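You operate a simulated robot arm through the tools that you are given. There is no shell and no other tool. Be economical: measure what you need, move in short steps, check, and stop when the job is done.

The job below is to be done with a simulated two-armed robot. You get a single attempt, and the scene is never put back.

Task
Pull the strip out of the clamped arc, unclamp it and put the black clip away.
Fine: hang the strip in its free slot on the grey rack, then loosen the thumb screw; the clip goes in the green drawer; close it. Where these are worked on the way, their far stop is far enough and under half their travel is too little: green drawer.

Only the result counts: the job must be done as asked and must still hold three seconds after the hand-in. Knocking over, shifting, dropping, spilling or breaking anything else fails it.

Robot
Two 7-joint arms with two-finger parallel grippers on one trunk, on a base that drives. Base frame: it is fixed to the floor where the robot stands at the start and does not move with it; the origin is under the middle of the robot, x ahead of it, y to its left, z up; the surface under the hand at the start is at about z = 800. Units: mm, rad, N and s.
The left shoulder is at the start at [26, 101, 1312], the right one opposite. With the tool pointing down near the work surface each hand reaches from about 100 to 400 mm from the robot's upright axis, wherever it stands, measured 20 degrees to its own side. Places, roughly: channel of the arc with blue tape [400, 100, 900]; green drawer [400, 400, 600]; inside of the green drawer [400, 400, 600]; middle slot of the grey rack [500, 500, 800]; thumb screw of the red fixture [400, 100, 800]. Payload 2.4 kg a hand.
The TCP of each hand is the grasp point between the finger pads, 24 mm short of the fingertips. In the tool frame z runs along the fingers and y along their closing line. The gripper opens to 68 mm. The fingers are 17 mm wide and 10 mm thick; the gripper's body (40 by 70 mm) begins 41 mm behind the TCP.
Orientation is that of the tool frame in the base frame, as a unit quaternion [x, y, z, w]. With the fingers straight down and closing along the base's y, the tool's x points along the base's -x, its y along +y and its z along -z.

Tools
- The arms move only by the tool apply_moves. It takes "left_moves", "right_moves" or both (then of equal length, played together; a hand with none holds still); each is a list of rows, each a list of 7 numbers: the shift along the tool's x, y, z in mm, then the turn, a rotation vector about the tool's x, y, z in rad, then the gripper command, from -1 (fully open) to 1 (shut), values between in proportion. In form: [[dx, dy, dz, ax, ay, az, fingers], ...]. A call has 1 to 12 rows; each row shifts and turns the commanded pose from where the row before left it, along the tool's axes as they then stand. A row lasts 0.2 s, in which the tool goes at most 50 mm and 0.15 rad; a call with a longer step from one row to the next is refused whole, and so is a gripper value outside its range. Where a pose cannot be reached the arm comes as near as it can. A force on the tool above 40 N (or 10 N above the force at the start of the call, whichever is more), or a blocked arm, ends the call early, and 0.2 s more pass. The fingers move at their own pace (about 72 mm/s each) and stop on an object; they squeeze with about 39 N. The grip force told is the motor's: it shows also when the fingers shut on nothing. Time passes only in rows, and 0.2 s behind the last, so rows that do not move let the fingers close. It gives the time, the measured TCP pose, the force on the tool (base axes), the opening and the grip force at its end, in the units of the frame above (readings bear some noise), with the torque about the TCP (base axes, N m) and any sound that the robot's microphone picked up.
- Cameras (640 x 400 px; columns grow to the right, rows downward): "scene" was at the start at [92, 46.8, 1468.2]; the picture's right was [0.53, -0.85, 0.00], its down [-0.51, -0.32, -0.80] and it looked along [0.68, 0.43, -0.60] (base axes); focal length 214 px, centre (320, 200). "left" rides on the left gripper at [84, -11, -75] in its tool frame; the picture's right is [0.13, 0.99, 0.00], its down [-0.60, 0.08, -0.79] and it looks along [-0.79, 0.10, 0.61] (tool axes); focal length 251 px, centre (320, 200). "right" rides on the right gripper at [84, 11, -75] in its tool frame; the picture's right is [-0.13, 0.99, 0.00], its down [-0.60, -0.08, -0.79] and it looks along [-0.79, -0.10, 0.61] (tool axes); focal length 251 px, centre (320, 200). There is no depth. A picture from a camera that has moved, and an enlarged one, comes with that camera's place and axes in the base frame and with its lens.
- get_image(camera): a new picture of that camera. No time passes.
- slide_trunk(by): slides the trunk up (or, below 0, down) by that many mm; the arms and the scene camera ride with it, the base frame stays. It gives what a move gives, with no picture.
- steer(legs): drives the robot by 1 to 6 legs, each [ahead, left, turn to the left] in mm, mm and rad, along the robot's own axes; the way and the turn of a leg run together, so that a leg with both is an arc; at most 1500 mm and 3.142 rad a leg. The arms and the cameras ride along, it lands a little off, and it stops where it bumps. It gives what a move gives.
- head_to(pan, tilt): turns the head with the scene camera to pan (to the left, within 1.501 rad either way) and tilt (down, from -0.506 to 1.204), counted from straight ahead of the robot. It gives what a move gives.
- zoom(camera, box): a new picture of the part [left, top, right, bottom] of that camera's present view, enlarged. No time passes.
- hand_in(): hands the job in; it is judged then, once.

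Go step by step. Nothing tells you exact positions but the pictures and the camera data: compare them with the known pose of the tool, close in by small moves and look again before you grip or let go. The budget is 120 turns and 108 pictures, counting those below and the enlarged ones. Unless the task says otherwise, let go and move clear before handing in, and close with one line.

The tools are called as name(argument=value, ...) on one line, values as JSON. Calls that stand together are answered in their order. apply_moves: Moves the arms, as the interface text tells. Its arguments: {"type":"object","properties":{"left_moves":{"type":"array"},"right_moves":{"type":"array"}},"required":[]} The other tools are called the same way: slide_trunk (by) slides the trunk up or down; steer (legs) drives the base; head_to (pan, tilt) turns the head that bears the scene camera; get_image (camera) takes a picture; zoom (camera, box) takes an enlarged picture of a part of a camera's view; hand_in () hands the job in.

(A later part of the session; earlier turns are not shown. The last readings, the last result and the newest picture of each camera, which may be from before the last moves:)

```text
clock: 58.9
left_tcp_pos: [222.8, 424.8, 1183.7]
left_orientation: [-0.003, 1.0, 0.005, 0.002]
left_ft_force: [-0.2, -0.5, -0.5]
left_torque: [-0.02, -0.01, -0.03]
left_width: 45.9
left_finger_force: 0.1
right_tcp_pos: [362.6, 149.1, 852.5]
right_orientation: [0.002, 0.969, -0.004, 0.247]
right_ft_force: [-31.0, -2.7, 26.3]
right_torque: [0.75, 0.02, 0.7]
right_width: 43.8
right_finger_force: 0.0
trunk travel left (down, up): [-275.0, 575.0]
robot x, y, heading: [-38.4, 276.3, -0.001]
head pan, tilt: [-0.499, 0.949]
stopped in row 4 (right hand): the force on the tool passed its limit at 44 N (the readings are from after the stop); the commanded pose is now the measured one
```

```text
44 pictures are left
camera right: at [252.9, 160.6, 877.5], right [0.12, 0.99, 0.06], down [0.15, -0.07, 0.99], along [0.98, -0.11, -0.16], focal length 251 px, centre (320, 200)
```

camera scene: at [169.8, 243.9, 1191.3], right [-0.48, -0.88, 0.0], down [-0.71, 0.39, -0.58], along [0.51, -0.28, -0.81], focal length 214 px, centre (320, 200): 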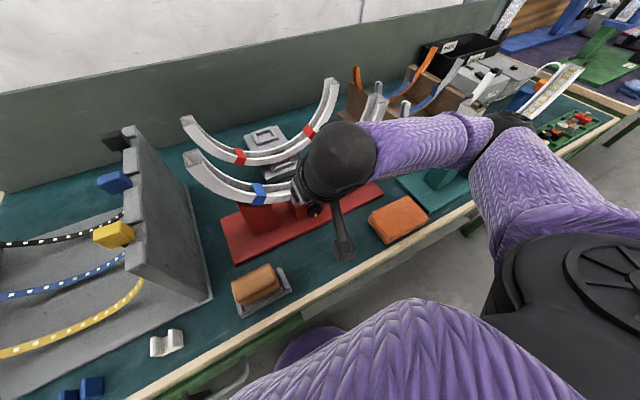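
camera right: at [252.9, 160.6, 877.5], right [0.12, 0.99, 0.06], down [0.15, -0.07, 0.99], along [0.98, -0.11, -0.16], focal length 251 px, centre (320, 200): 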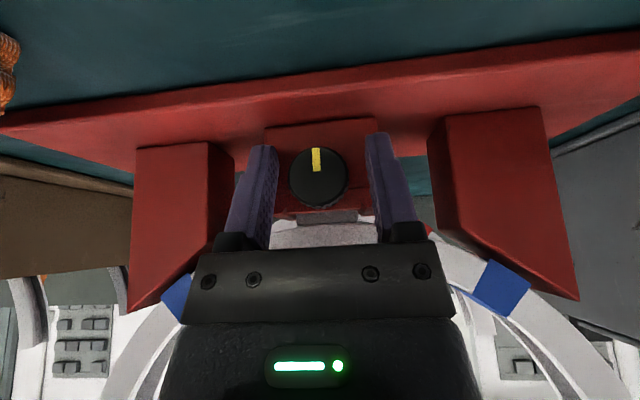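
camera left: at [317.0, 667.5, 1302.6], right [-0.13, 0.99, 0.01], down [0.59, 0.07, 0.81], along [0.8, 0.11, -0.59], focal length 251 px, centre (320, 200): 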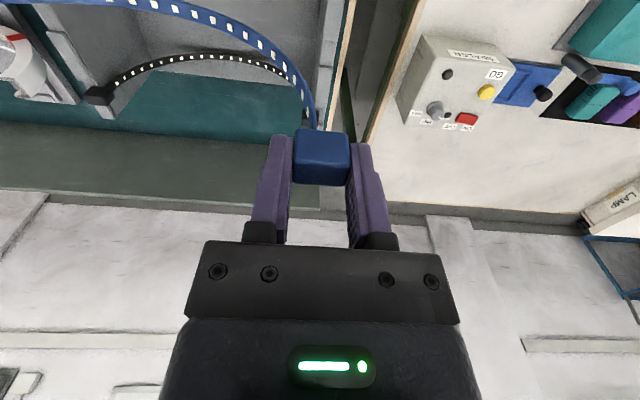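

The fingertips touched the fixture block's face; they already straddle the knob. I'll back off 2–3 mm and close on it.

apply_moves(right_moves=[[2, 0, -2, 0, 0, 0, -0.35], [0, 0, 0, 0, 0, 0, -0.35]])

apply_moves(right_moves=[[0, 0, 0, 0, 0, 0, 1], [0, 0, 0, 0, 0, 0, 1], [0, 0, 0, 0, 0, 0, 1]])

get_image(camera="right")

```text
clock: 59.5
left_tcp_pos: [228.1, 424.5, 1184.1]
left_orientation: [-0.003, 1.0, 0.004, 0.001]
left_ft_force: [1.5, -1.3, -0.2]
left_torque: [0.01, 0.04, 0.0]
left_width: 45.8
left_finger_force: 0.2
right_tcp_pos: [362.6, 148.6, 850.9]
right_orientation: [0.003, 0.969, -0.006, 0.246]
right_ft_force: [-13.1, -1.6, 10.1]
right_torque: [0.19, 0.02, 0.25]
right_width: 44.0
right_finger_force: 0.0
trunk travel left (down, up): [-275.0, 575.0]
robot x, y, heading: [-36.3, 275.6, -0.001]
head pan, tilt: [-0.499, 0.949]
```

```text
clock: 60.2
left_tcp_pos: [228.9, 424.2, 1183.7]
left_orientation: [-0.002, 1.0, 0.005, 0.0]
left_ft_force: [0.0, -0.4, -0.6]
left_torque: [0.01, 0.02, -0.02]
left_width: 45.6
left_finger_force: 0.0
right_tcp_pos: [362.6, 146.2, 849.6]
right_orientation: [0.004, 0.97, -0.006, 0.244]
right_ft_force: [-15.1, -5.8, 0.1]
right_torque: [-0.18, 0.31, 0.36]
right_width: 26.9
right_finger_force: 41.8
trunk travel left (down, up): [-275.0, 575.0]
robot x, y, heading: [-38.8, 277.3, -0.003]
head pan, tilt: [-0.499, 0.949]
```

```text
43 pictures are left
camera right: at [253.2, 159.8, 875.8], right [0.12, 0.99, 0.05], down [0.16, -0.07, 0.99], along [0.98, -0.11, -0.16], focal length 251 px, centre (320, 200)
```

right: 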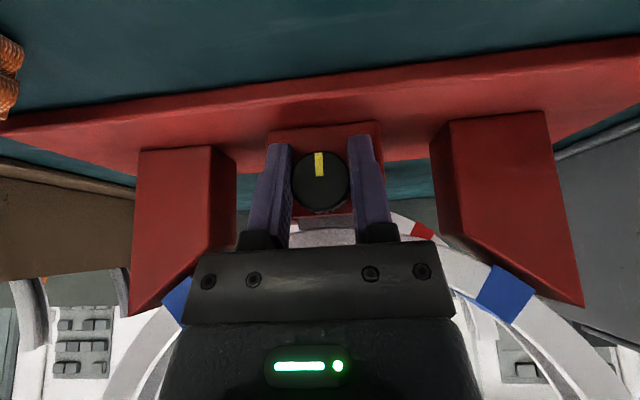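

The knob is gripped (27 mm). I'll turn it counter-clockwise (as seen from the front) about its own axis.

apply_moves(right_moves=[[0.8, 0, -0.5, 0.114, 0, -0.062, 1], [0, 0, 0, 0.114, 0, -0.062, 1], [0, 0, 0, 0.114, 0, -0.062, 1], [0, 0, 0, 0.114, 0, -0.062, 1]])

get_image(camera="right")

```text
clock: 61.2
left_tcp_pos: [229.4, 424.4, 1183.4]
left_orientation: [-0.003, 1.0, 0.004, 0.0]
left_ft_force: [0.2, -0.4, 0.0]
left_torque: [0.02, 0.04, 0.0]
left_width: 45.9
left_finger_force: 0.0
right_tcp_pos: [361.7, 148.4, 849.5]
right_orientation: [-0.063, 0.936, -0.253, 0.235]
right_ft_force: [-13.0, -2.0, -12.0]
right_torque: [0.01, -0.03, 0.23]
right_width: 26.6
right_finger_force: 41.1
trunk travel left (down, up): [-275.0, 575.0]
robot x, y, heading: [-38.0, 278.0, 0.002]
head pan, tilt: [-0.499, 0.949]
```

```text
42 pictures are left
camera right: at [252.9, 171.5, 867.0], right [0.12, 0.89, -0.45], down [0.16, 0.43, 0.89], along [0.98, -0.17, -0.09], focal length 251 px, centre (320, 200)
```

right: 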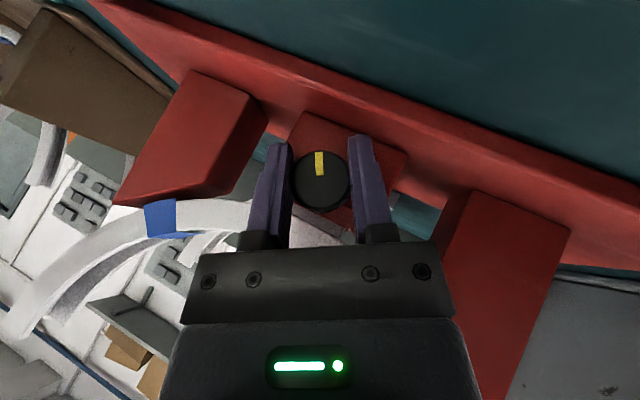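

The knob turns with the hand. Continuing.

apply_moves(right_moves=[[0, 0, 0, 0.114, 0, -0.062, 1], [0, 0, 0, 0.114, 0, -0.062, 1], [0, 0, 0, 0.114, 0, -0.062, 1], [0, 0, 0, 0.114, 0, -0.062, 1]])

apply_moves(right_moves=[[0, 0, 0, 0.114, 0, -0.062, 1], [0, 0, 0, 0.114, 0, -0.062, 1], [0, 0, 0, 0.114, 0, -0.062, 1]])

get_image(camera="right")

```text
clock: 62.2
left_tcp_pos: [229.6, 424.3, 1183.1]
left_orientation: [-0.001, 1.0, 0.005, -0.001]
left_ft_force: [0.1, -0.6, -0.2]
left_torque: [-0.02, 0.03, -0.01]
left_width: 45.9
left_finger_force: 0.0
right_tcp_pos: [362.8, 149.1, 849.1]
right_orientation: [-0.124, 0.84, -0.484, 0.21]
right_ft_force: [-24.4, 7.4, -23.7]
right_torque: [0.11, 0.32, 0.02]
right_width: 26.8
right_finger_force: 41.8
trunk travel left (down, up): [-275.0, 575.0]
robot x, y, heading: [-39.1, 274.9, -0.002]
head pan, tilt: [-0.499, 0.949]
```

```text
clock: 62.6
left_tcp_pos: [228.8, 426.0, 1183.5]
left_orientation: [-0.003, 1.0, 0.004, 0.0]
left_ft_force: [0.0, -0.2, -0.3]
left_torque: [-0.01, 0.0, 0.04]
left_width: 45.9
left_finger_force: 0.1
right_tcp_pos: [361.4, 150.4, 849.1]
right_orientation: [-0.132, 0.822, -0.515, 0.203]
right_ft_force: [-7.8, 4.5, -18.8]
right_torque: [0.09, 0.2, -0.13]
right_width: 26.9
right_finger_force: 41.9
trunk travel left (down, up): [-275.0, 575.0]
robot x, y, heading: [-38.4, 273.6, -0.001]
head pan, tilt: [-0.499, 0.949]
stopped in row 1 (right hand): the force on the tool passed its limit at 59 N (the readings are from after the stop); the commanded pose is now the measured one
```

```text
41 pictures are left
camera right: at [252.7, 178.6, 852.0], right [0.11, 0.48, -0.87], down [0.16, 0.85, 0.5], along [0.98, -0.19, 0.01], focal length 251 px, centre (320, 200)
```

right: 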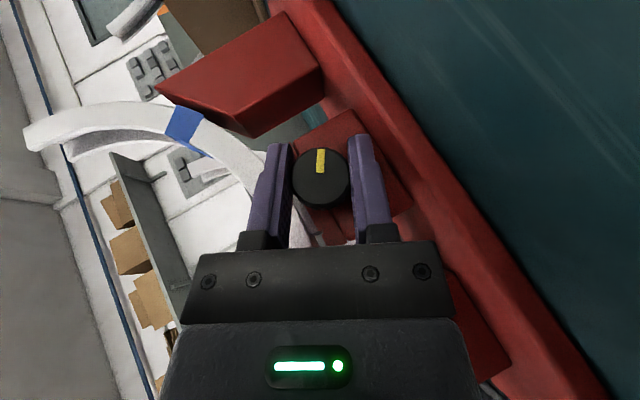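

About 1.1 rad turned. I'll open, swing the hand back past upright, and take a second bite.

apply_moves(right_moves=[[0, 0, 0, 0, 0, 0, -0.35], [0.8, 0, -1.2, 0, 0, 0, -0.35], [0, 0, 0, -0.123, 0, 0.067, -0.35], [0, 0, 0, -0.123, 0, 0.067, -0.35], [0, 0, 0, -0.123, 0, 0.067, -0.35], [0, 0, 0, -0.123, 0, 0.067, -0.35], [0, 0, 0, -0.123, 0, 0.067, -0.35], [0, 0, 0, -0.123, 0, 0.067, -0.35], [0, 0, 0, -0.123, 0, 0.067, -0.35], [0, 0, 0, -0.123, 0, 0.067, -0.35], [0, 0, 0, -0.123, 0, 0.067, -0.35]])

get_image(camera="right")

```text
clock: 65.0
left_tcp_pos: [229.0, 425.0, 1183.1]
left_orientation: [-0.004, 1.0, 0.005, 0.0]
left_ft_force: [-0.6, 0.3, -0.1]
left_torque: [0.03, -0.03, 0.01]
left_width: 45.7
left_finger_force: 0.1
right_tcp_pos: [361.8, 149.8, 851.0]
right_orientation: [0.02, 0.968, 0.066, 0.242]
right_ft_force: [-0.2, 0.5, 1.0]
right_torque: [-0.03, -0.01, 0.01]
right_width: 45.8
right_finger_force: 0.1
trunk travel left (down, up): [-275.0, 575.0]
robot x, y, heading: [-38.3, 275.3, -0.005]
head pan, tilt: [-0.499, 0.949]
```

```text
40 pictures are left
camera right: at [252.6, 158.5, 878.1], right [0.12, 0.97, 0.2], down [0.16, -0.21, 0.96], along [0.98, -0.09, -0.18], focal length 251 px, centre (320, 200)
```

right: 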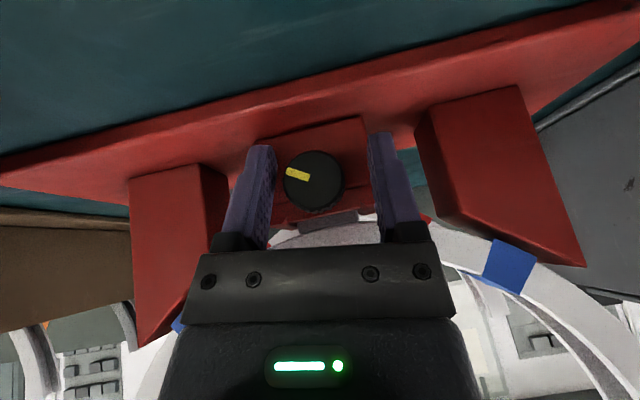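

apply_moves(right_moves=[[0, 0, 0, -0.123, 0, 0.067, -0.35], [0, 0, 0, -0.123, 0, 0.067, -0.35], [0, 0, 0, -0.123, 0, 0.067, -0.35], [0, 0, 0, -0.123, 0, 0.067, -0.35], [0, 0, 0, 0, 0, 0, 1], [0, 0, 0, 0, 0, 0, 1], [0, 0, 0, 0, 0, 0, 1]])

apply_moves(right_moves=[[0, 0, 0, 0.114, 0, -0.062, 1], [0, 0, 0, 0.114, 0, -0.062, 1], [0, 0, 0, 0.114, 0, -0.062, 1], [0, 0, 0, 0.114, 0, -0.062, 1], [0, 0, 0, 0.114, 0, -0.062, 1], [0, 0, 0, 0.114, 0, -0.062, 1]])

apply_moves(right_moves=[[0, 0, 0, 0.114, 0, -0.062, 1], [0, 0, 0, 0.114, 0, -0.062, 1], [0, 0, 0, 0.114, 0, -0.062, 1], [0, 0, 0, 0.114, 0, -0.062, 1], [0, 0, 0, 0.114, 0, -0.062, 1], [0, 0, 0, 0.114, 0, -0.062, 1]])

get_image(camera="right")

```text
clock: 66.6
left_tcp_pos: [230.6, 423.3, 1183.3]
left_orientation: [-0.003, 1.0, 0.006, -0.001]
left_ft_force: [-0.6, -0.3, -0.4]
left_torque: [0.01, 0.01, 0.01]
left_width: 45.8
left_finger_force: 0.1
right_tcp_pos: [361.5, 148.7, 847.3]
right_orientation: [0.09, 0.913, 0.328, 0.226]
right_ft_force: [-9.4, -9.1, -28.6]
right_torque: [0.09, -0.09, -0.25]
right_width: 26.6
right_finger_force: 41.6
trunk travel left (down, up): [-275.0, 575.0]
robot x, y, heading: [-38.5, 278.2, 0.001]
head pan, tilt: [-0.499, 0.949]
```

```text
clock: 67.2
left_tcp_pos: [230.6, 423.5, 1183.4]
left_orientation: [-0.003, 1.0, 0.004, -0.001]
left_ft_force: [-0.5, 0.3, -0.2]
left_torque: [0.01, 0.01, 0.0]
left_width: 46.0
left_finger_force: 0.1
right_tcp_pos: [360.0, 148.6, 846.7]
right_orientation: [0.065, 0.942, 0.23, 0.233]
right_ft_force: [-1.0, -4.6, -8.9]
right_torque: [-0.03, -0.58, -0.35]
right_width: 26.6
right_finger_force: 41.9
trunk travel left (down, up): [-275.0, 575.0]
robot x, y, heading: [-36.7, 278.0, -0.005]
head pan, tilt: [-0.499, 0.949]
stopped in row 2 (right hand): the force on the tool passed its limit at 43 N (the readings are from after the stop); the commanded pose is now the measured one
```

```text
clock: 68.6
left_tcp_pos: [230.6, 421.5, 1184.8]
left_orientation: [-0.002, 1.0, 0.006, 0.0]
left_ft_force: [-0.1, 0.4, 0.6]
left_torque: [0.01, 0.0, 0.01]
left_width: 45.6
left_finger_force: 0.0
right_tcp_pos: [359.5, 147.5, 847.4]
right_orientation: [-0.033, 0.961, -0.143, 0.235]
right_ft_force: [-10.9, -19.2, -16.7]
right_torque: [0.05, 0.22, -0.28]
right_width: 26.7
right_finger_force: 41.3
trunk travel left (down, up): [-275.0, 575.0]
robot x, y, heading: [-42.1, 279.2, -0.003]
head pan, tilt: [-0.499, 0.949]
```

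```text
39 pictures are left
camera right: at [250.5, 166.3, 870.7], right [0.12, 0.97, -0.23], down [0.17, 0.21, 0.96], along [0.98, -0.15, -0.14], focal length 251 px, centre (320, 200)
```

right: 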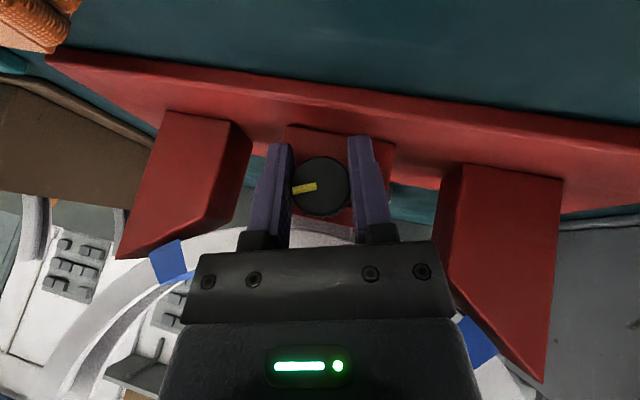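

apply_moves(right_moves=[[0, 0.5, 0, 0.114, 0, -0.062, 1], [0, 0.5, 0, 0.114, 0, -0.062, 1], [0, 0, 0, 0.114, 0, -0.062, 1], [0, 0, 0, 0.114, 0, -0.062, 1], [0, 0, 0, 0.114, 0, -0.062, 1], [0, 0, 0, 0.114, 0, -0.062, 1]])

get_image(camera="right")

```text
clock: 69.8
left_tcp_pos: [228.6, 422.4, 1184.5]
left_orientation: [-0.001, 1.0, 0.004, 0.0]
left_ft_force: [0.7, -0.4, -0.1]
left_torque: [-0.02, -0.02, 0.03]
left_width: 46.0
left_finger_force: 0.1
right_tcp_pos: [359.1, 147.2, 848.1]
right_orientation: [-0.108, 0.866, -0.439, 0.211]
right_ft_force: [-8.4, -9.6, 5.3]
right_torque: [0.03, 0.43, -0.91]
right_width: 26.7
right_finger_force: 41.9
trunk travel left (down, up): [-275.0, 575.0]
robot x, y, heading: [-39.1, 275.9, -0.006]
head pan, tilt: [-0.499, 0.949]
stopped in row 6 (right hand): the force on the tool passed its limit at 42 N (the readings are from after the stop); the commanded pose is now the measured one
```

```text
38 pictures are left
camera right: at [249.6, 175.9, 855.8], right [0.11, 0.63, -0.76], down [0.17, 0.75, 0.64], along [0.98, -0.2, -0.03], focal length 251 px, centre (320, 200)
```

right: 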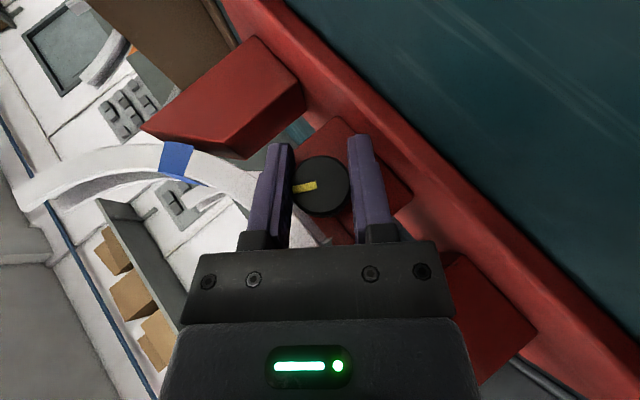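

Knob at about 143° so far with no stop yet. Taking another bite.

apply_moves(right_moves=[[0, 0, 0, 0, 0, 0, -0.35], [0.5, 1, -0.8, 0, 0, 0, -0.35], [0, 0, 0, -0.128, 0, 0.07, -0.35], [0, 0, 0, -0.128, 0, 0.07, -0.35], [0, 0, 0, -0.128, 0, 0.07, -0.35], [0, 0, 0, -0.128, 0, 0.07, -0.35], [0, 0, 0, -0.128, 0, 0.07, -0.35], [0, 0, 0, -0.128, 0, 0.07, -0.35], [0, 0, 0, -0.128, 0, 0.07, -0.35], [0, 0, 0, -0.128, 0, 0.07, -0.35], [0, 0, 0, -0.128, 0, 0.07, -0.35], [0, 0, 0, -0.128, 0, 0.07, -0.35]])

apply_moves(right_moves=[[0, 0, 0, 0, 0, 0, 1], [0, 0, 0, 0, 0, 0, 1], [0, 0, 0, 0, 0, 0, 1]])

apply_moves(right_moves=[[0, 0, 0, 0.114, 0, -0.062, 1], [0, 0, 0, 0.114, 0, -0.062, 1], [0, 0, 0, 0.114, 0, -0.062, 1], [0, 0, 0, 0.114, 0, -0.062, 1], [0, 0, 0, 0.114, 0, -0.062, 1], [0, 0, 0, 0.114, 0, -0.062, 1]])

apply_moves(right_moves=[[0, 0, 0, 0.114, 0, -0.062, 1], [0, 0, 0, 0.114, 0, -0.062, 1], [0, 0, 0, 0.114, 0, -0.062, 1], [0, 0, 0, 0.114, 0, -0.062, 1], [0, 0, 0, 0.114, 0, -0.062, 1], [0, 0, 0, 0.114, 0, -0.062, 1]])

get_image(camera="right")

```text
clock: 72.6
left_tcp_pos: [228.0, 422.9, 1184.6]
left_orientation: [0.001, 1.0, 0.005, 0.001]
left_ft_force: [0.2, -0.2, -0.4]
left_torque: [-0.01, 0.02, -0.01]
left_width: 46.0
left_finger_force: 0.2
right_tcp_pos: [359.7, 145.0, 850.1]
right_orientation: [0.073, 0.936, 0.246, 0.241]
right_ft_force: [-9.0, -10.1, 14.9]
right_torque: [-0.61, 0.28, -0.24]
right_width: 46.3
right_finger_force: 0.5
trunk travel left (down, up): [-275.0, 575.0]
robot x, y, heading: [-42.0, 277.7, -0.009]
head pan, tilt: [-0.499, 0.949]
stopped in row 12 (right hand): the force on the tool passed its limit at 45 N (the readings are from after the stop); the commanded pose is now the measured one
```

```text
clock: 73.4
left_tcp_pos: [232.0, 423.8, 1182.9]
left_orientation: [-0.001, 1.0, 0.004, -0.001]
left_ft_force: [1.0, 0.1, -0.4]
left_torque: [0.0, 0.0, 0.03]
left_width: 45.9
left_finger_force: 0.1
right_tcp_pos: [361.6, 148.2, 848.1]
right_orientation: [0.072, 0.937, 0.246, 0.236]
right_ft_force: [0.7, 3.2, -11.5]
right_torque: [0.02, -0.3, 0.2]
right_width: 26.7
right_finger_force: 41.4
trunk travel left (down, up): [-275.0, 575.0]
robot x, y, heading: [-35.0, 277.7, -0.006]
head pan, tilt: [-0.499, 0.949]
```

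```text
clock: 74.8
left_tcp_pos: [229.7, 422.9, 1184.8]
left_orientation: [-0.001, 1.0, 0.004, 0.0]
left_ft_force: [-0.2, -0.1, -0.1]
left_torque: [0.0, -0.02, -0.04]
left_width: 45.7
left_finger_force: 0.1
right_tcp_pos: [360.8, 148.0, 849.6]
right_orientation: [-0.023, 0.962, -0.128, 0.241]
right_ft_force: [-10.8, 0.1, -4.9]
right_torque: [0.5, 0.2, 0.22]
right_width: 27.1
right_finger_force: 41.7
trunk travel left (down, up): [-275.0, 575.0]
robot x, y, heading: [-39.6, 280.2, -0.001]
head pan, tilt: [-0.499, 0.949]
```

```text
clock: 76.2
left_tcp_pos: [230.9, 425.1, 1182.2]
left_orientation: [0.0, 1.0, 0.004, -0.001]
left_ft_force: [0.5, 0.3, 0.0]
left_torque: [0.04, 0.03, 0.02]
left_width: 45.7
left_finger_force: 0.1
right_tcp_pos: [360.5, 149.2, 849.0]
right_orientation: [-0.116, 0.843, -0.483, 0.207]
right_ft_force: [2.1, 5.1, -4.8]
right_torque: [0.47, 0.15, -0.13]
right_width: 26.8
right_finger_force: 41.6
trunk travel left (down, up): [-275.0, 575.0]
robot x, y, heading: [-41.1, 274.9, -0.004]
head pan, tilt: [-0.499, 0.949]
```

```text
37 pictures are left
camera right: at [252.2, 178.3, 852.8], right [0.12, 0.55, -0.82], down [0.17, 0.81, 0.57], along [0.98, -0.21, 0.0], focal length 251 px, centre (320, 200)
```

right: 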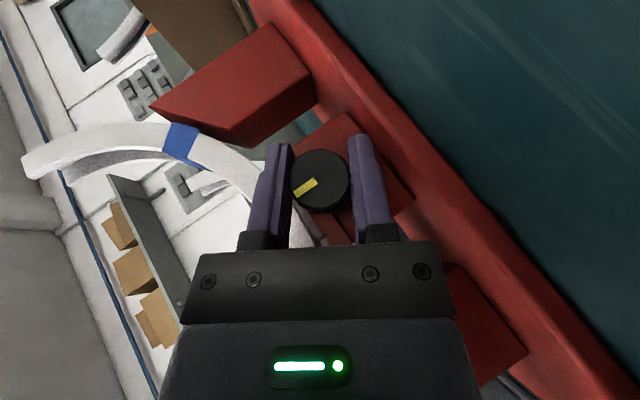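

The knob has now stopped at about half a turn (fingers slip against 0.5 N m), so the screw is fully loosened. I'll open, back straight out along the knob axis, then straighten the hand.

apply_moves(right_moves=[[0, 0, 0, 0, 0, 0, -0.35], [0, 0, 0, 0, 0, 0, -0.35], [9, 0, -5, 0, 0, 0, -0.35], [18, 0, -10, 0, 0, 0, -0.35], [26, 0, -14, 0, 0, 0, -0.35], [0, 0, 0, -0.128, 0, 0.07, -0.35], [0, 0, 0, -0.128, 0, 0.07, -0.35], [0, 0, 0, -0.128, 0, 0.07, -0.35], [0, 0, 0, -0.128, 0, 0.07, -0.35], [0, 0, 0, -0.128, 0, 0.07, -0.35], [0, 0, 0, -0.128, 0, 0.07, -0.35], [0, 0, 0, -0.128, 0, 0.07, -0.35]])

get_image(camera="right")

```text
clock: 78.8
left_tcp_pos: [230.2, 423.7, 1183.9]
left_orientation: [-0.001, 1.0, 0.005, 0.0]
left_ft_force: [0.7, 0.1, -1.1]
left_torque: [-0.01, 0.0, 0.0]
left_width: 46.0
left_finger_force: 0.1
right_tcp_pos: [300.3, 148.0, 849.5]
right_orientation: [0.008, 0.969, -0.01, 0.246]
right_ft_force: [0.7, -0.6, -0.1]
right_torque: [-0.03, 0.02, 0.01]
right_width: 45.8
right_finger_force: 0.1
trunk travel left (down, up): [-275.0, 575.0]
robot x, y, heading: [-38.6, 280.2, -0.003]
head pan, tilt: [-0.499, 0.949]
```

```text
36 pictures are left
camera right: at [190.6, 162.1, 875.2], right [0.13, 0.99, 0.05], down [0.15, -0.07, 0.99], along [0.98, -0.12, -0.16], focal length 251 px, centre (320, 200)
```

right: 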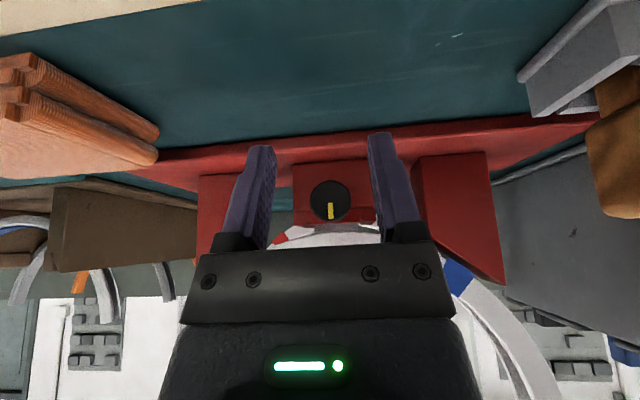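

The mark has turned half round; the screw is loose. Next I'll fetch the black clip with the left hand: raise the right hand, drive left and lower the trunk.

apply_moves(right_moves=[[-20, 0, -37, 0, 0, 0, -0.35], [-20, 0, -37, 0, 0, 0, -0.35], [-20, 0, -37, 0, 0, 0, -0.35], [-20, 0, -37, 0, 0, 0, -0.35], [-20, 0, -37, 0, 0, 0, -0.35], [-20, 0, -37, 0, 0, 0, -0.35], [0, 0, 0, 0, 0.125, 0, -0.35], [0, 0, 0, 0, 0.125, 0, -0.35], [0, 0, 0, 0, 0.125, 0, -0.35], [0, 0, 0, 0, 0.125, 0, -0.35]])

steer(legs=[[0, 255, 0]])

head_to(pan=0.2, tilt=1.0)

get_image(camera="scene")

```text
clock: 81.0
left_tcp_pos: [230.1, 423.3, 1183.2]
left_orientation: [-0.001, 1.0, 0.005, 0.001]
left_ft_force: [0.2, 0.3, -0.5]
left_torque: [-0.03, -0.01, 0.02]
left_width: 45.8
left_finger_force: 0.0
right_tcp_pos: [301.0, 151.9, 1102.0]
right_orientation: [0.01, 1.0, -0.009, -0.004]
right_ft_force: [0.0, 0.1, 0.2]
right_torque: [0.0, -0.03, -0.04]
right_width: 45.7
right_finger_force: 0.1
trunk travel left (down, up): [-275.0, 575.0]
robot x, y, heading: [-38.6, 275.9, -0.005]
head pan, tilt: [-0.499, 0.949]
```

```text
clock: 82.8
left_tcp_pos: [231.9, 677.9, 1183.8]
left_orientation: [0.0, 1.0, 0.005, 0.001]
left_ft_force: [0.5, -0.6, -0.1]
left_torque: [-0.01, 0.01, -0.02]
left_width: 45.9
left_finger_force: 0.0
right_tcp_pos: [301.8, 407.0, 1102.0]
right_orientation: [0.011, 1.0, -0.008, -0.003]
right_ft_force: [0.0, 0.6, 0.1]
right_torque: [0.0, -0.02, 0.0]
right_width: 46.0
right_finger_force: 0.1
trunk travel left (down, up): [-275.0, 575.0]
robot x, y, heading: [-38.2, 533.4, -0.002]
head pan, tilt: [-0.499, 0.949]
```

```text
clock: 83.9
left_tcp_pos: [231.2, 676.6, 1183.4]
left_orientation: [0.0, 1.0, 0.004, 0.0]
left_ft_force: [-0.4, 0.3, 0.0]
left_torque: [-0.01, -0.01, 0.02]
left_width: 46.0
left_finger_force: 0.1
right_tcp_pos: [302.0, 407.3, 1102.1]
right_orientation: [0.01, 1.0, -0.009, -0.003]
right_ft_force: [-0.1, 0.0, 0.2]
right_torque: [0.02, 0.02, 0.01]
right_width: 45.9
right_finger_force: 0.1
trunk travel left (down, up): [-275.0, 575.0]
robot x, y, heading: [-36.7, 529.3, -0.002]
head pan, tilt: [0.201, 1.0]
```

```text
35 pictures are left
camera scene: at [84.1, 545.3, 1187.7], right [0.19, -0.98, 0.0], down [-0.83, -0.16, -0.54], along [0.53, 0.1, -0.84], focal length 214 px, centre (320, 200)
```

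scene: 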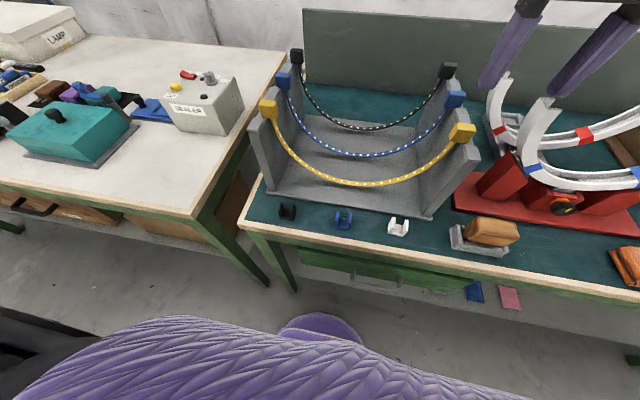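

zoom(camera="scene", box=[260, 185, 360, 245])

zoom(camera="scene", box=[280, 230, 480, 320])

```text
6.40 times, centred on (310, 215) of scene
camera zoom: at [84.1, 545.3, 1187.7], right [0.19, -0.98, 0.0], down [-0.83, -0.16, -0.54], along [0.53, 0.1, -0.84], focal length 1373 px, centre (384, 104)
```

zoom: 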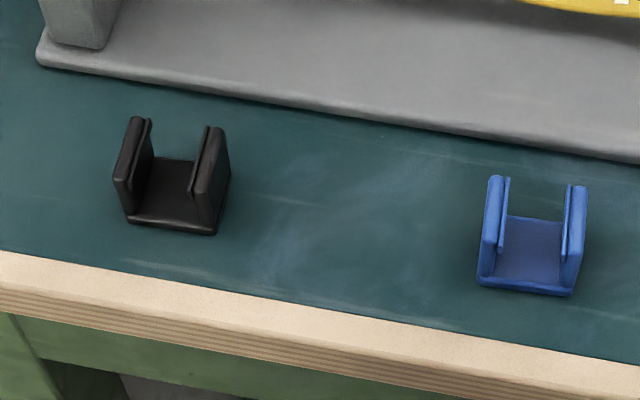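

```text
3.20 times, centred on (380, 275) of scene
camera zoom: at [84.1, 545.3, 1187.7], right [0.19, -0.98, 0.0], down [-0.83, -0.16, -0.54], along [0.53, 0.1, -0.84], focal length 686 px, centre (128, -40)
```

zoom: 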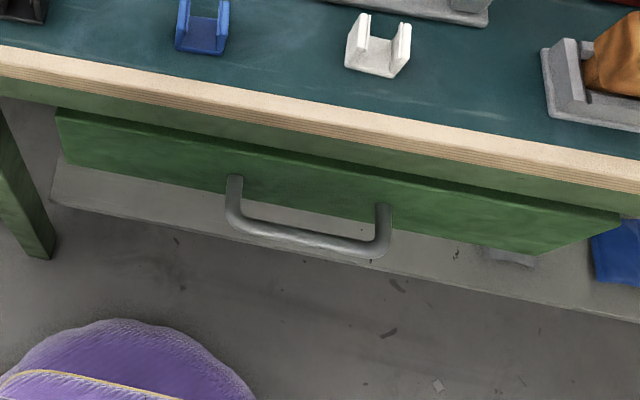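

The clip is at about (280, 649), walls facing ±y, roughly 33 mm wide. The handle bar triangulates to about (209, 431, 651), standing about 30 mm off the drawer face. Now lower the trunk and go to the clip.

apply_moves(right_moves=[[15, 0, -40, 0, 0, 0, -0.35], [15, 0, -40, 0, 0, 0, -0.35]], left_moves=[[-20, -14, 0, 0, 0, 0, -1], [-20, -14, 0, 0, 0, 0, -1]])

slide_trunk(by=-120)

apply_moves(left_moves=[[-3, 0, 40, 0, 0, 0, -1], [-3, 0, 40, 0, 0, 0, -1], [-3, 0, 40, 0, 0, 0, -1], [0, 0, 40, 0, 0, 0, -1], [0, 0, 30, 0, 0, 0, -1]])

get_image(camera="left")

```text
clock: 84.5
left_tcp_pos: [265.2, 654.9, 1176.8]
left_orientation: [-0.002, 1.0, 0.004, 0.0]
left_ft_force: [-0.3, 0.4, 0.1]
left_torque: [-0.02, -0.04, 0.0]
left_width: 68.0
left_finger_force: 0.0
left hand out of reach, approached as far as the arm can: row 2
right_tcp_pos: [271.7, 409.9, 1184.1]
right_orientation: [0.011, 1.0, -0.008, -0.003]
right_ft_force: [-0.3, -0.5, -0.5]
right_torque: [0.01, -0.03, -0.03]
right_width: 46.1
right_finger_force: 0.1
trunk travel left (down, up): [-275.0, 575.0]
robot x, y, heading: [-36.6, 529.0, -0.004]
head pan, tilt: [0.201, 1.0]
```

```text
clock: 86.0
left_tcp_pos: [266.0, 655.5, 1055.6]
left_orientation: [0.0, 1.0, 0.005, 0.0]
left_ft_force: [-0.3, 0.0, -0.1]
left_torque: [0.0, -0.02, 0.0]
left_width: 67.9
left_finger_force: 0.0
right_tcp_pos: [271.3, 408.1, 1061.1]
right_orientation: [0.011, 1.0, -0.008, -0.002]
right_ft_force: [-0.6, 0.4, 0.8]
right_torque: [-0.03, -0.01, -0.02]
right_width: 45.8
right_finger_force: 0.0
trunk travel left (down, up): [-155.0, 695.0]
robot x, y, heading: [-41.5, 531.2, -0.006]
head pan, tilt: [0.201, 1.0]
```

```text
clock: 87.2
left_tcp_pos: [275.8, 656.0, 865.0]
left_orientation: [-0.001, 1.0, 0.005, 0.0]
left_ft_force: [0.9, 0.5, 0.0]
left_torque: [-0.01, 0.01, -0.03]
left_width: 67.8
left_finger_force: 0.2
right_tcp_pos: [271.9, 409.6, 1063.3]
right_orientation: [0.011, 1.0, -0.008, -0.003]
right_ft_force: [-0.1, 0.5, -0.1]
right_torque: [-0.01, 0.01, 0.0]
right_width: 45.9
right_finger_force: 0.1
trunk travel left (down, up): [-155.0, 695.0]
robot x, y, heading: [-39.9, 531.4, -0.005]
head pan, tilt: [0.201, 1.0]
```

```text
32 pictures are left
camera left: at [192.3, 644.3, 940.0], right [-0.13, 0.99, 0.01], down [0.6, 0.07, 0.79], along [0.79, 0.11, -0.61], focal length 251 px, centre (320, 200)
```

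left: 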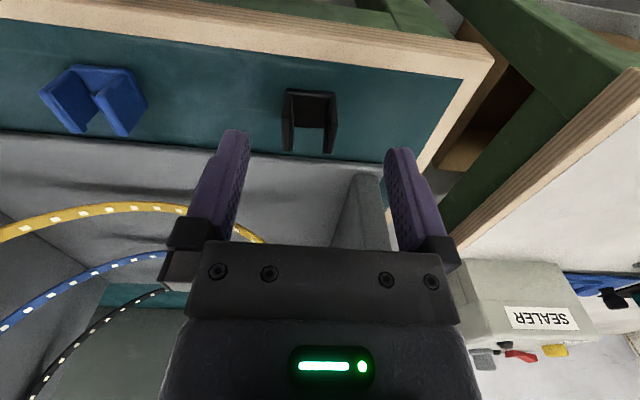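

The clip sits at about (281, 651), 32 mm wide. Descending onto it and gripping.

apply_moves(left_moves=[[-3, -2.5, 12, 0, 0, 0, -1], [-2, -2, 12, 0, 0, 0, -1], [0, 0, 11, 0, 0, 0, -1], [0, 0, 0, 0, 0, 0, -1]])

get_image(camera="left")

```text
clock: 88.2
left_tcp_pos: [279.8, 653.3, 831.6]
left_orientation: [0.0, 1.0, 0.005, 0.0]
left_ft_force: [-0.3, -0.1, 0.0]
left_torque: [0.0, -0.01, 0.02]
left_width: 68.0
left_finger_force: 0.0
right_tcp_pos: [271.8, 408.1, 1062.4]
right_orientation: [0.011, 1.0, -0.009, -0.003]
right_ft_force: [-0.6, -0.6, -0.1]
right_torque: [-0.03, -0.01, 0.0]
right_width: 46.0
right_finger_force: 0.0
trunk travel left (down, up): [-155.0, 695.0]
robot x, y, heading: [-40.8, 531.2, -0.003]
head pan, tilt: [0.201, 1.0]
```

```text
31 pictures are left
camera left: at [196.6, 640.9, 905.1], right [-0.13, 0.99, 0.01], down [0.6, 0.07, 0.79], along [0.79, 0.11, -0.61], focal length 251 px, centre (320, 200)
```

left: 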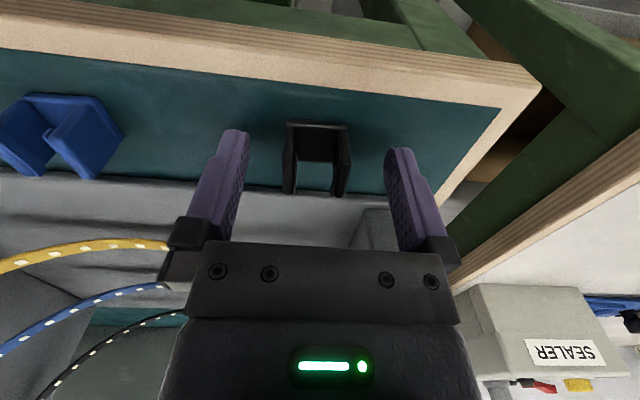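

apply_moves(left_moves=[[-2, -1, 3, 0, 0, 0, -1], [0, 0, 0, 0, 0, 0, 0.1], [0, 0, 0, 0, 0, 0, 0.5], [0, 0, 0, 0, 0, 0, 0.5], [0, 0, 0, 0, 0, 0, 0.5]])

apply_moves(left_moves=[[0, 0, -15, 0, 0, 0, 0.5], [0, 0, -35, 0, 0, 0, 0.5], [0, 0, -40, 0, 0, 0, 0.5]])

get_image(camera="left")

```text
clock: 89.4
left_tcp_pos: [282.0, 651.8, 827.8]
left_orientation: [0.0, 1.0, 0.005, -0.001]
left_ft_force: [-0.1, -0.3, -0.2]
left_torque: [0.02, 0.04, -0.02]
left_width: 28.4
left_finger_force: 38.7
right_tcp_pos: [272.1, 409.2, 1062.8]
right_orientation: [0.01, 1.0, -0.008, -0.003]
right_ft_force: [0.0, -0.6, 0.2]
right_torque: [-0.02, 0.0, -0.01]
right_width: 45.9
right_finger_force: 0.0
trunk travel left (down, up): [-155.0, 695.0]
robot x, y, heading: [-38.6, 531.2, -0.003]
head pan, tilt: [0.201, 1.0]
```

```text
clock: 90.2
left_tcp_pos: [282.4, 650.1, 918.7]
left_orientation: [-0.001, 1.0, 0.004, -0.001]
left_ft_force: [1.2, 0.6, -0.1]
left_torque: [0.0, -0.01, 0.0]
left_width: 28.7
left_finger_force: 39.0
right_tcp_pos: [272.4, 408.5, 1062.8]
right_orientation: [0.011, 1.0, -0.008, -0.003]
right_ft_force: [-0.1, -0.3, 0.3]
right_torque: [-0.06, -0.01, 0.02]
right_width: 45.9
right_finger_force: 0.0
trunk travel left (down, up): [-155.0, 695.0]
robot x, y, heading: [-37.8, 535.2, -0.005]
head pan, tilt: [0.201, 1.0]
```

```text
30 pictures are left
camera left: at [198.7, 639.5, 992.9], right [-0.13, 0.99, 0.01], down [0.61, 0.07, 0.79], along [0.79, 0.11, -0.61], focal length 251 px, centre (320, 200)
```

left: 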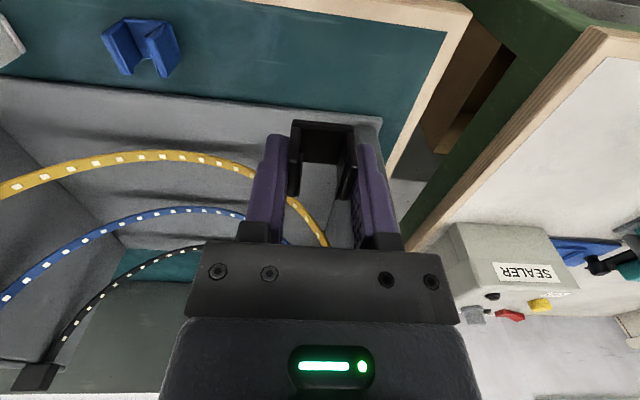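

Clip is held. I'll raise the left hand, back away from the bench and lower the trunk for the drawer handle.

apply_moves(left_moves=[[0, 0, -40, 0, 0, 0, 0.5], [0, 0, -40, 0, 0, 0, 0.5], [0, 0, -40, 0, 0, 0, 0.5]])

steer(legs=[[-125, 12, 0]])

slide_trunk(by=-130)

apply_moves(right_moves=[[0, 0, 35, 0, 0, -0.14, -0.35], [0, 0, 35, 0, 0, -0.14, -0.35], [0, 0, 35, 0, 0, -0.14, -0.35], [0, 0, 35, 0, 0, -0.14, -0.35], [0, 0, 0, 0, 0, -0.14, -0.35], [0, 0, 0, 0, 0, -0.14, -0.35], [0, 0, 0, 0, 0, -0.14, -0.35], [0, 0, 0, 0, 0, -0.14, -0.35], [0, 0, 0, 0, 0, -0.14, -0.35], [0, 0, 0, 0, 0, -0.14, -0.35], [0, 0, 0, 0, 0, -0.14, -0.35]])

```text
clock: 91.0
left_tcp_pos: [281.5, 650.4, 1037.5]
left_orientation: [-0.001, 1.0, 0.004, -0.001]
left_ft_force: [-1.0, -0.3, -0.5]
left_torque: [-0.01, 0.03, 0.0]
left_width: 28.6
left_finger_force: 39.4
right_tcp_pos: [272.1, 409.1, 1061.5]
right_orientation: [0.011, 1.0, -0.008, -0.003]
right_ft_force: [0.6, 0.8, 1.2]
right_torque: [-0.01, 0.04, -0.01]
right_width: 45.9
right_finger_force: 0.2
trunk travel left (down, up): [-155.0, 695.0]
robot x, y, heading: [-39.0, 531.5, -0.006]
head pan, tilt: [0.201, 1.0]
```

```text
clock: 92.2
left_tcp_pos: [153.9, 663.9, 1037.2]
left_orientation: [0.0, 1.0, 0.004, 0.0]
left_ft_force: [-0.5, 0.3, 0.3]
left_torque: [-0.02, -0.02, -0.01]
left_width: 28.9
left_finger_force: 39.3
right_tcp_pos: [146.1, 421.2, 1061.3]
right_orientation: [0.012, 1.0, -0.008, -0.003]
right_ft_force: [0.0, 0.0, 0.0]
right_torque: [0.0, -0.01, 0.01]
right_width: 45.8
right_finger_force: 0.0
trunk travel left (down, up): [-155.0, 695.0]
robot x, y, heading: [-169.7, 545.5, -0.003]
head pan, tilt: [0.201, 1.0]
```

```text
clock: 93.8
left_tcp_pos: [155.2, 661.7, 908.2]
left_orientation: [0.0, 1.0, 0.004, 0.0]
left_ft_force: [-0.6, 0.2, -0.5]
left_torque: [0.01, 0.02, -0.02]
left_width: 28.6
left_finger_force: 38.7
right_tcp_pos: [159.7, 421.7, 921.7]
right_orientation: [0.012, 1.0, -0.008, -0.022]
right_ft_force: [-0.3, -0.2, 0.7]
right_torque: [0.0, 0.01, -0.01]
right_width: 46.0
right_finger_force: 0.1
trunk travel left (down, up): [-25.0, 825.0]
robot x, y, heading: [-168.2, 545.2, -0.003]
head pan, tilt: [0.201, 1.0]
```

```text
clock: 96.2
left_tcp_pos: [154.3, 663.6, 908.3]
left_orientation: [0.0, 1.0, 0.004, -0.001]
left_ft_force: [-0.8, 0.1, -0.4]
left_torque: [0.02, -0.02, 0.02]
left_width: 28.6
left_finger_force: 39.1
right_tcp_pos: [136.8, 433.3, 778.5]
right_orientation: [-0.688, 0.725, 0.01, -0.021]
right_ft_force: [0.4, -0.2, -0.2]
right_torque: [-0.02, -0.01, 0.01]
right_width: 46.2
right_finger_force: 0.1
right hand out of reach, approached as far as the arm can: row 11
trunk travel left (down, up): [-25.0, 825.0]
robot x, y, heading: [-164.7, 542.0, -0.006]
head pan, tilt: [0.201, 1.0]
```

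apply_moves(right_moves=[[0, 0, 0, 0.125, 0, 0, -0.35], [0, 0, 0, 0.125, 0, 0, -0.35], [0, 0, 0, 0.125, 0, 0, -0.35], [0, 0, 0, 0.125, 0, 0, -0.35]])

get_image(camera="right")

head_to(pan=-0.3, tilt=0.9)

get_image(camera="scene")

```text
clock: 97.2
left_tcp_pos: [155.5, 663.2, 907.5]
left_orientation: [0.001, 1.0, 0.005, 0.0]
left_ft_force: [-0.1, -0.5, -0.2]
left_torque: [-0.04, 0.02, -0.02]
left_width: 28.7
left_finger_force: 39.5
right_tcp_pos: [143.8, 436.4, 785.8]
right_orientation: [-0.672, 0.705, -0.17, 0.149]
right_ft_force: [0.6, -0.3, 0.3]
right_torque: [-0.01, -0.03, 0.01]
right_width: 45.9
right_finger_force: 0.0
right hand out of reach, approached as far as the arm can: row 4
trunk travel left (down, up): [-25.0, 825.0]
robot x, y, heading: [-162.8, 545.4, -0.005]
head pan, tilt: [0.201, 1.0]
```

```text
29 pictures are left
camera right: at [96.6, 356.2, 849.1], right [-0.88, 0.17, -0.44], down [-0.25, 0.63, 0.74], along [0.4, 0.76, -0.52], focal length 251 px, centre (320, 200)
```

right: 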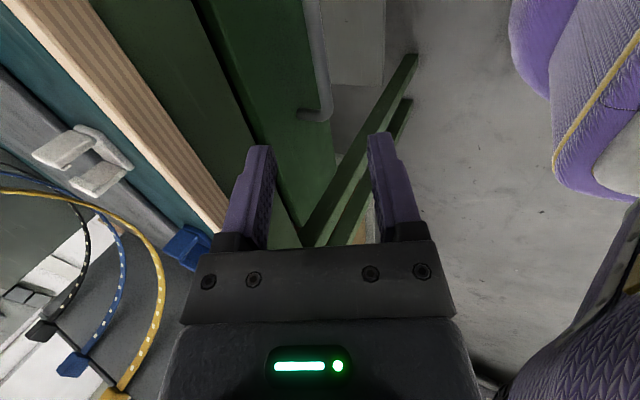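

```text
clock: 98.2
left_tcp_pos: [154.3, 662.5, 908.1]
left_orientation: [-0.001, 1.0, 0.005, -0.002]
left_ft_force: [-0.8, -0.6, -0.5]
left_torque: [0.0, -0.01, 0.02]
left_width: 28.7
left_finger_force: 38.7
right_tcp_pos: [143.6, 436.7, 785.2]
right_orientation: [-0.672, 0.706, -0.169, 0.149]
right_ft_force: [0.7, 0.6, -0.3]
right_torque: [-0.01, 0.0, -0.03]
right_width: 45.8
right_finger_force: 0.1
trunk travel left (down, up): [-25.0, 825.0]
robot x, y, heading: [-163.7, 545.9, -0.005]
head pan, tilt: [-0.3, 0.901]
```

```text
28 pictures are left
camera scene: at [36.3, 521.1, 937.5], right [-0.3, -0.95, 0.0], down [-0.75, 0.24, -0.62], along [0.59, -0.19, -0.78], focal length 214 px, centre (320, 200)
```

scene: 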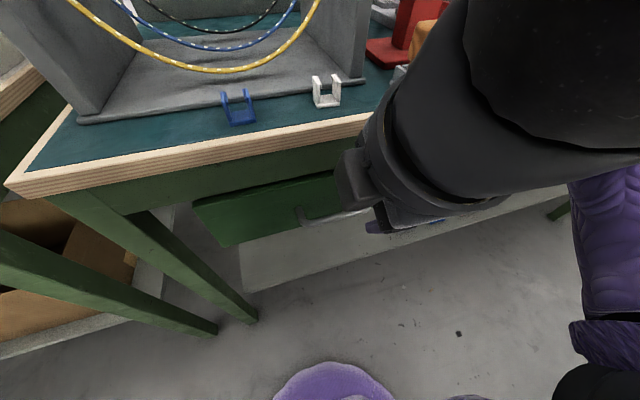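

The handle bar is visible near z≈657. I'll approach along the finger direction with the fingers opened about 28 mm.

apply_moves(right_moves=[[0.5, -1, 25, 0, 0, 0, 0.18], [0.5, -1, 25, 0, 0, 0, 0.18], [0, 0, 25, 0, 0, 0, 0.18], [0, 0, 0, 0, 0, 0, 0.18]])

get_image(camera="right")

```text
clock: 99.2
left_tcp_pos: [155.4, 663.8, 907.4]
left_orientation: [0.0, 1.0, 0.005, -0.001]
left_ft_force: [-0.9, -0.3, 0.4]
left_torque: [0.02, 0.0, -0.03]
left_width: 28.7
left_finger_force: 39.8
right_tcp_pos: [184.5, 436.4, 723.3]
right_orientation: [-0.672, 0.706, -0.169, 0.148]
right_ft_force: [-0.3, 0.2, -0.3]
right_torque: [-0.03, 0.0, -0.04]
right_width: 28.0
right_finger_force: 0.1
right hand out of reach, approached as far as the arm can: row 1
trunk travel left (down, up): [-25.0, 825.0]
robot x, y, heading: [-166.4, 544.0, -0.0]
head pan, tilt: [-0.3, 0.901]
```

```text
27 pictures are left
camera right: at [137.7, 355.2, 786.7], right [-0.88, 0.17, -0.44], down [-0.24, 0.63, 0.74], along [0.4, 0.76, -0.52], focal length 251 px, centre (320, 200)
```

right: 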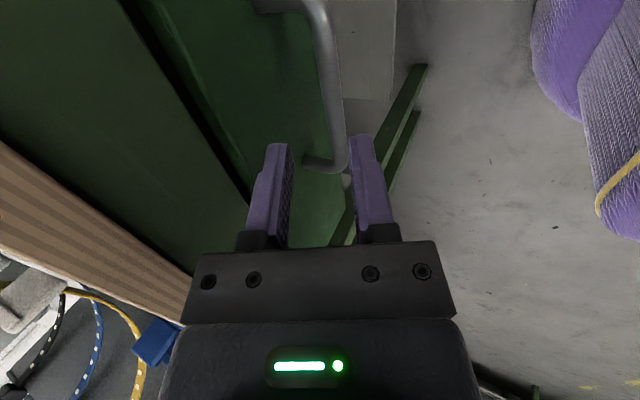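

The bar lies about 7 mm to the outer side of the finger midline; I'll shift by that and advance onto it.

apply_moves(right_moves=[[0, 7, 0, 0, 0, 0, 0.18], [0, 0, 20, 0, 0, 0, 0.18], [0, 0, 20, 0, 0, 0, 0.18], [0, 0, 19, 0, 0, 0, 0.18], [0, 0, 0, 0, 0, 0, 0.18]])

get_image(camera="right")

```text
clock: 100.3
left_tcp_pos: [154.5, 661.9, 907.9]
left_orientation: [0.0, 1.0, 0.005, 0.001]
left_ft_force: [0.2, 0.2, -0.6]
left_torque: [0.0, 0.0, -0.02]
left_width: 28.8
left_finger_force: 38.9
right_tcp_pos: [209.4, 435.4, 670.0]
right_orientation: [-0.672, 0.705, -0.17, 0.149]
right_ft_force: [-4.7, 0.1, 5.4]
right_torque: [0.01, -0.09, 0.01]
right_width: 26.0
right_finger_force: 0.0
right hand out of reach, approached as far as the arm can: row 1
trunk travel left (down, up): [-25.0, 825.0]
robot x, y, heading: [-162.1, 543.4, -0.013]
head pan, tilt: [-0.3, 0.901]
```

```text
26 pictures are left
camera right: at [162.1, 355.0, 732.3], right [-0.88, 0.17, -0.44], down [-0.25, 0.63, 0.74], along [0.4, 0.76, -0.52], focal length 251 px, centre (320, 200)
```

right: 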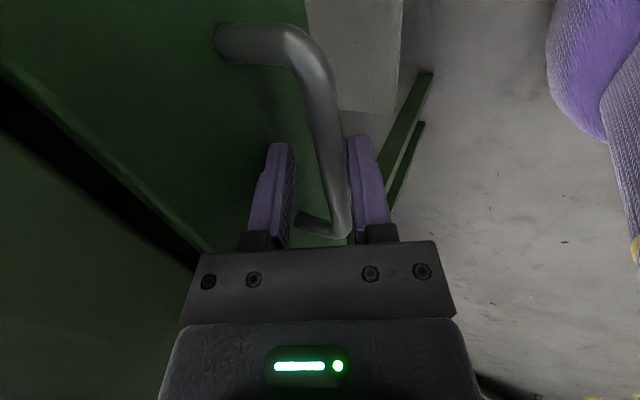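

The bar is between the fingers. Closing.

apply_moves(right_moves=[[0, 0, 0, 0, 0, 0, 1], [0, 0, 0, 0, 0, 0, 1], [0, 0, 0, 0, 0, 0, 1]])

```text
clock: 100.9
left_tcp_pos: [152.9, 662.8, 907.6]
left_orientation: [0.0, 1.0, 0.004, -0.001]
left_ft_force: [0.8, 0.6, 0.5]
left_torque: [0.0, -0.01, -0.02]
left_width: 28.8
left_finger_force: 39.1
right_tcp_pos: [204.3, 434.7, 665.8]
right_orientation: [-0.675, 0.704, -0.165, 0.143]
right_ft_force: [-10.3, 1.3, -1.8]
right_torque: [-0.24, 0.08, 0.52]
right_width: 12.6
right_finger_force: 33.1
trunk travel left (down, up): [-25.0, 825.0]
robot x, y, heading: [-162.8, 541.9, -0.006]
head pan, tilt: [-0.3, 0.901]
stopped in row 2 (right hand): the force on the tool passed its limit at 44 N (the readings are from after the stop); the commanded pose is now the measured one
```

Bar gripped (about 12 mm). Pulling the drawer by driving back, first a short leg.

steer(legs=[[-60, 0, 0]])

get_image(camera="right")

```text
clock: 101.9
left_tcp_pos: [93.2, 663.1, 906.1]
left_orientation: [0.0, 1.0, 0.004, -0.001]
left_ft_force: [-0.2, -0.6, 0.2]
left_torque: [0.02, 0.0, 0.0]
left_width: 28.9
left_finger_force: 39.8
right_tcp_pos: [145.8, 435.6, 665.5]
right_orientation: [-0.675, 0.705, -0.165, 0.143]
right_ft_force: [-3.5, -7.7, -1.4]
right_torque: [-0.51, 0.0, 0.41]
right_width: 12.2
right_finger_force: 32.5
trunk travel left (down, up): [-25.0, 825.0]
robot x, y, heading: [-227.5, 546.1, -0.011]
head pan, tilt: [-0.3, 0.901]
```

```text
25 pictures are left
camera right: at [100.1, 355.1, 730.5], right [-0.89, 0.16, -0.43], down [-0.24, 0.63, 0.74], along [0.39, 0.76, -0.52], focal length 251 px, centre (320, 200)
```

right: 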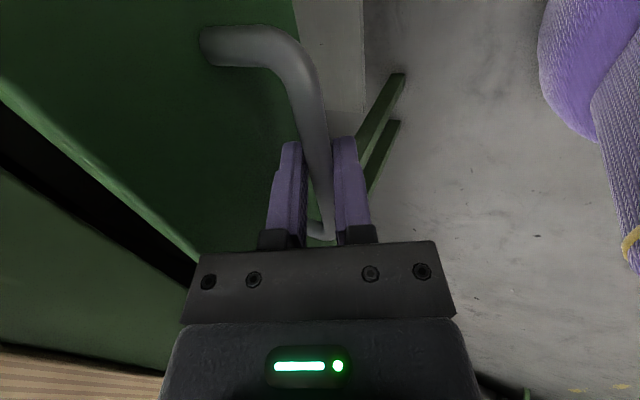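

The drawer comes along. Pulling further in steps.

steer(legs=[[-80, 0, 0]])

steer(legs=[[-60, 0, 0]])

head_to(pan=-0.1, tilt=0.7)

get_image(camera="scene")

```text
clock: 102.9
left_tcp_pos: [11.7, 663.7, 908.1]
left_orientation: [0.0, 1.0, 0.004, 0.001]
left_ft_force: [1.1, 0.7, 0.0]
left_torque: [-0.01, 0.0, 0.03]
left_width: 28.5
left_finger_force: 39.6
right_tcp_pos: [63.1, 434.9, 665.4]
right_orientation: [-0.674, 0.705, -0.166, 0.143]
right_ft_force: [-2.2, -11.0, 1.9]
right_torque: [-0.42, -0.02, 0.44]
right_width: 12.8
right_finger_force: 32.6
trunk travel left (down, up): [-25.0, 825.0]
robot x, y, heading: [-306.2, 544.9, -0.003]
head pan, tilt: [-0.3, 0.901]
```

```text
clock: 103.9
left_tcp_pos: [-46.7, 662.5, 907.7]
left_orientation: [0.0, 1.0, 0.004, 0.0]
left_ft_force: [-0.3, -0.6, -0.7]
left_torque: [-0.02, -0.01, 0.02]
left_width: 28.7
left_finger_force: 39.0
right_tcp_pos: [3.0, 435.3, 665.2]
right_orientation: [-0.674, 0.706, -0.165, 0.142]
right_ft_force: [-3.4, -11.3, 2.6]
right_torque: [-0.56, 0.0, 0.4]
right_width: 12.4
right_finger_force: 32.8
trunk travel left (down, up): [-25.0, 825.0]
robot x, y, heading: [-370.9, 547.4, -0.005]
head pan, tilt: [-0.3, 0.901]
```

```text
clock: 104.6
left_tcp_pos: [-48.1, 662.8, 908.5]
left_orientation: [-0.001, 1.0, 0.004, -0.001]
left_ft_force: [-1.1, 0.8, 0.2]
left_torque: [0.02, -0.03, 0.0]
left_width: 28.6
left_finger_force: 39.2
right_tcp_pos: [4.4, 435.6, 665.2]
right_orientation: [-0.674, 0.706, -0.167, 0.143]
right_ft_force: [-1.5, -5.7, 1.2]
right_torque: [-0.15, -0.03, 0.55]
right_width: 12.6
right_finger_force: 32.6
trunk travel left (down, up): [-25.0, 825.0]
robot x, y, heading: [-367.3, 544.7, -0.012]
head pan, tilt: [-0.099, 0.7]
```

```text
24 pictures are left
camera scene: at [-153.7, 535.4, 953.7], right [-0.11, -0.99, 0.0], down [-0.64, 0.07, -0.76], along [0.76, -0.08, -0.64], focal length 214 px, centre (320, 200)
```

scene: 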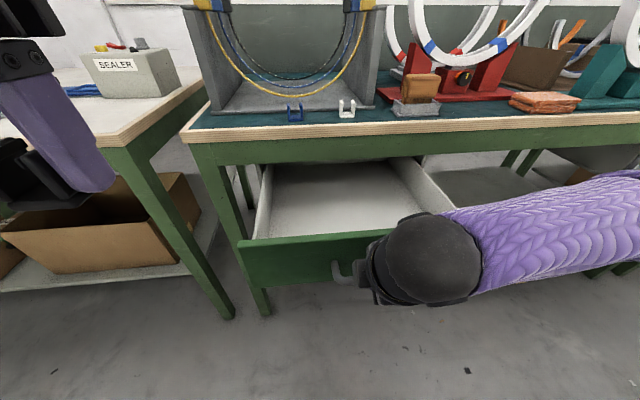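

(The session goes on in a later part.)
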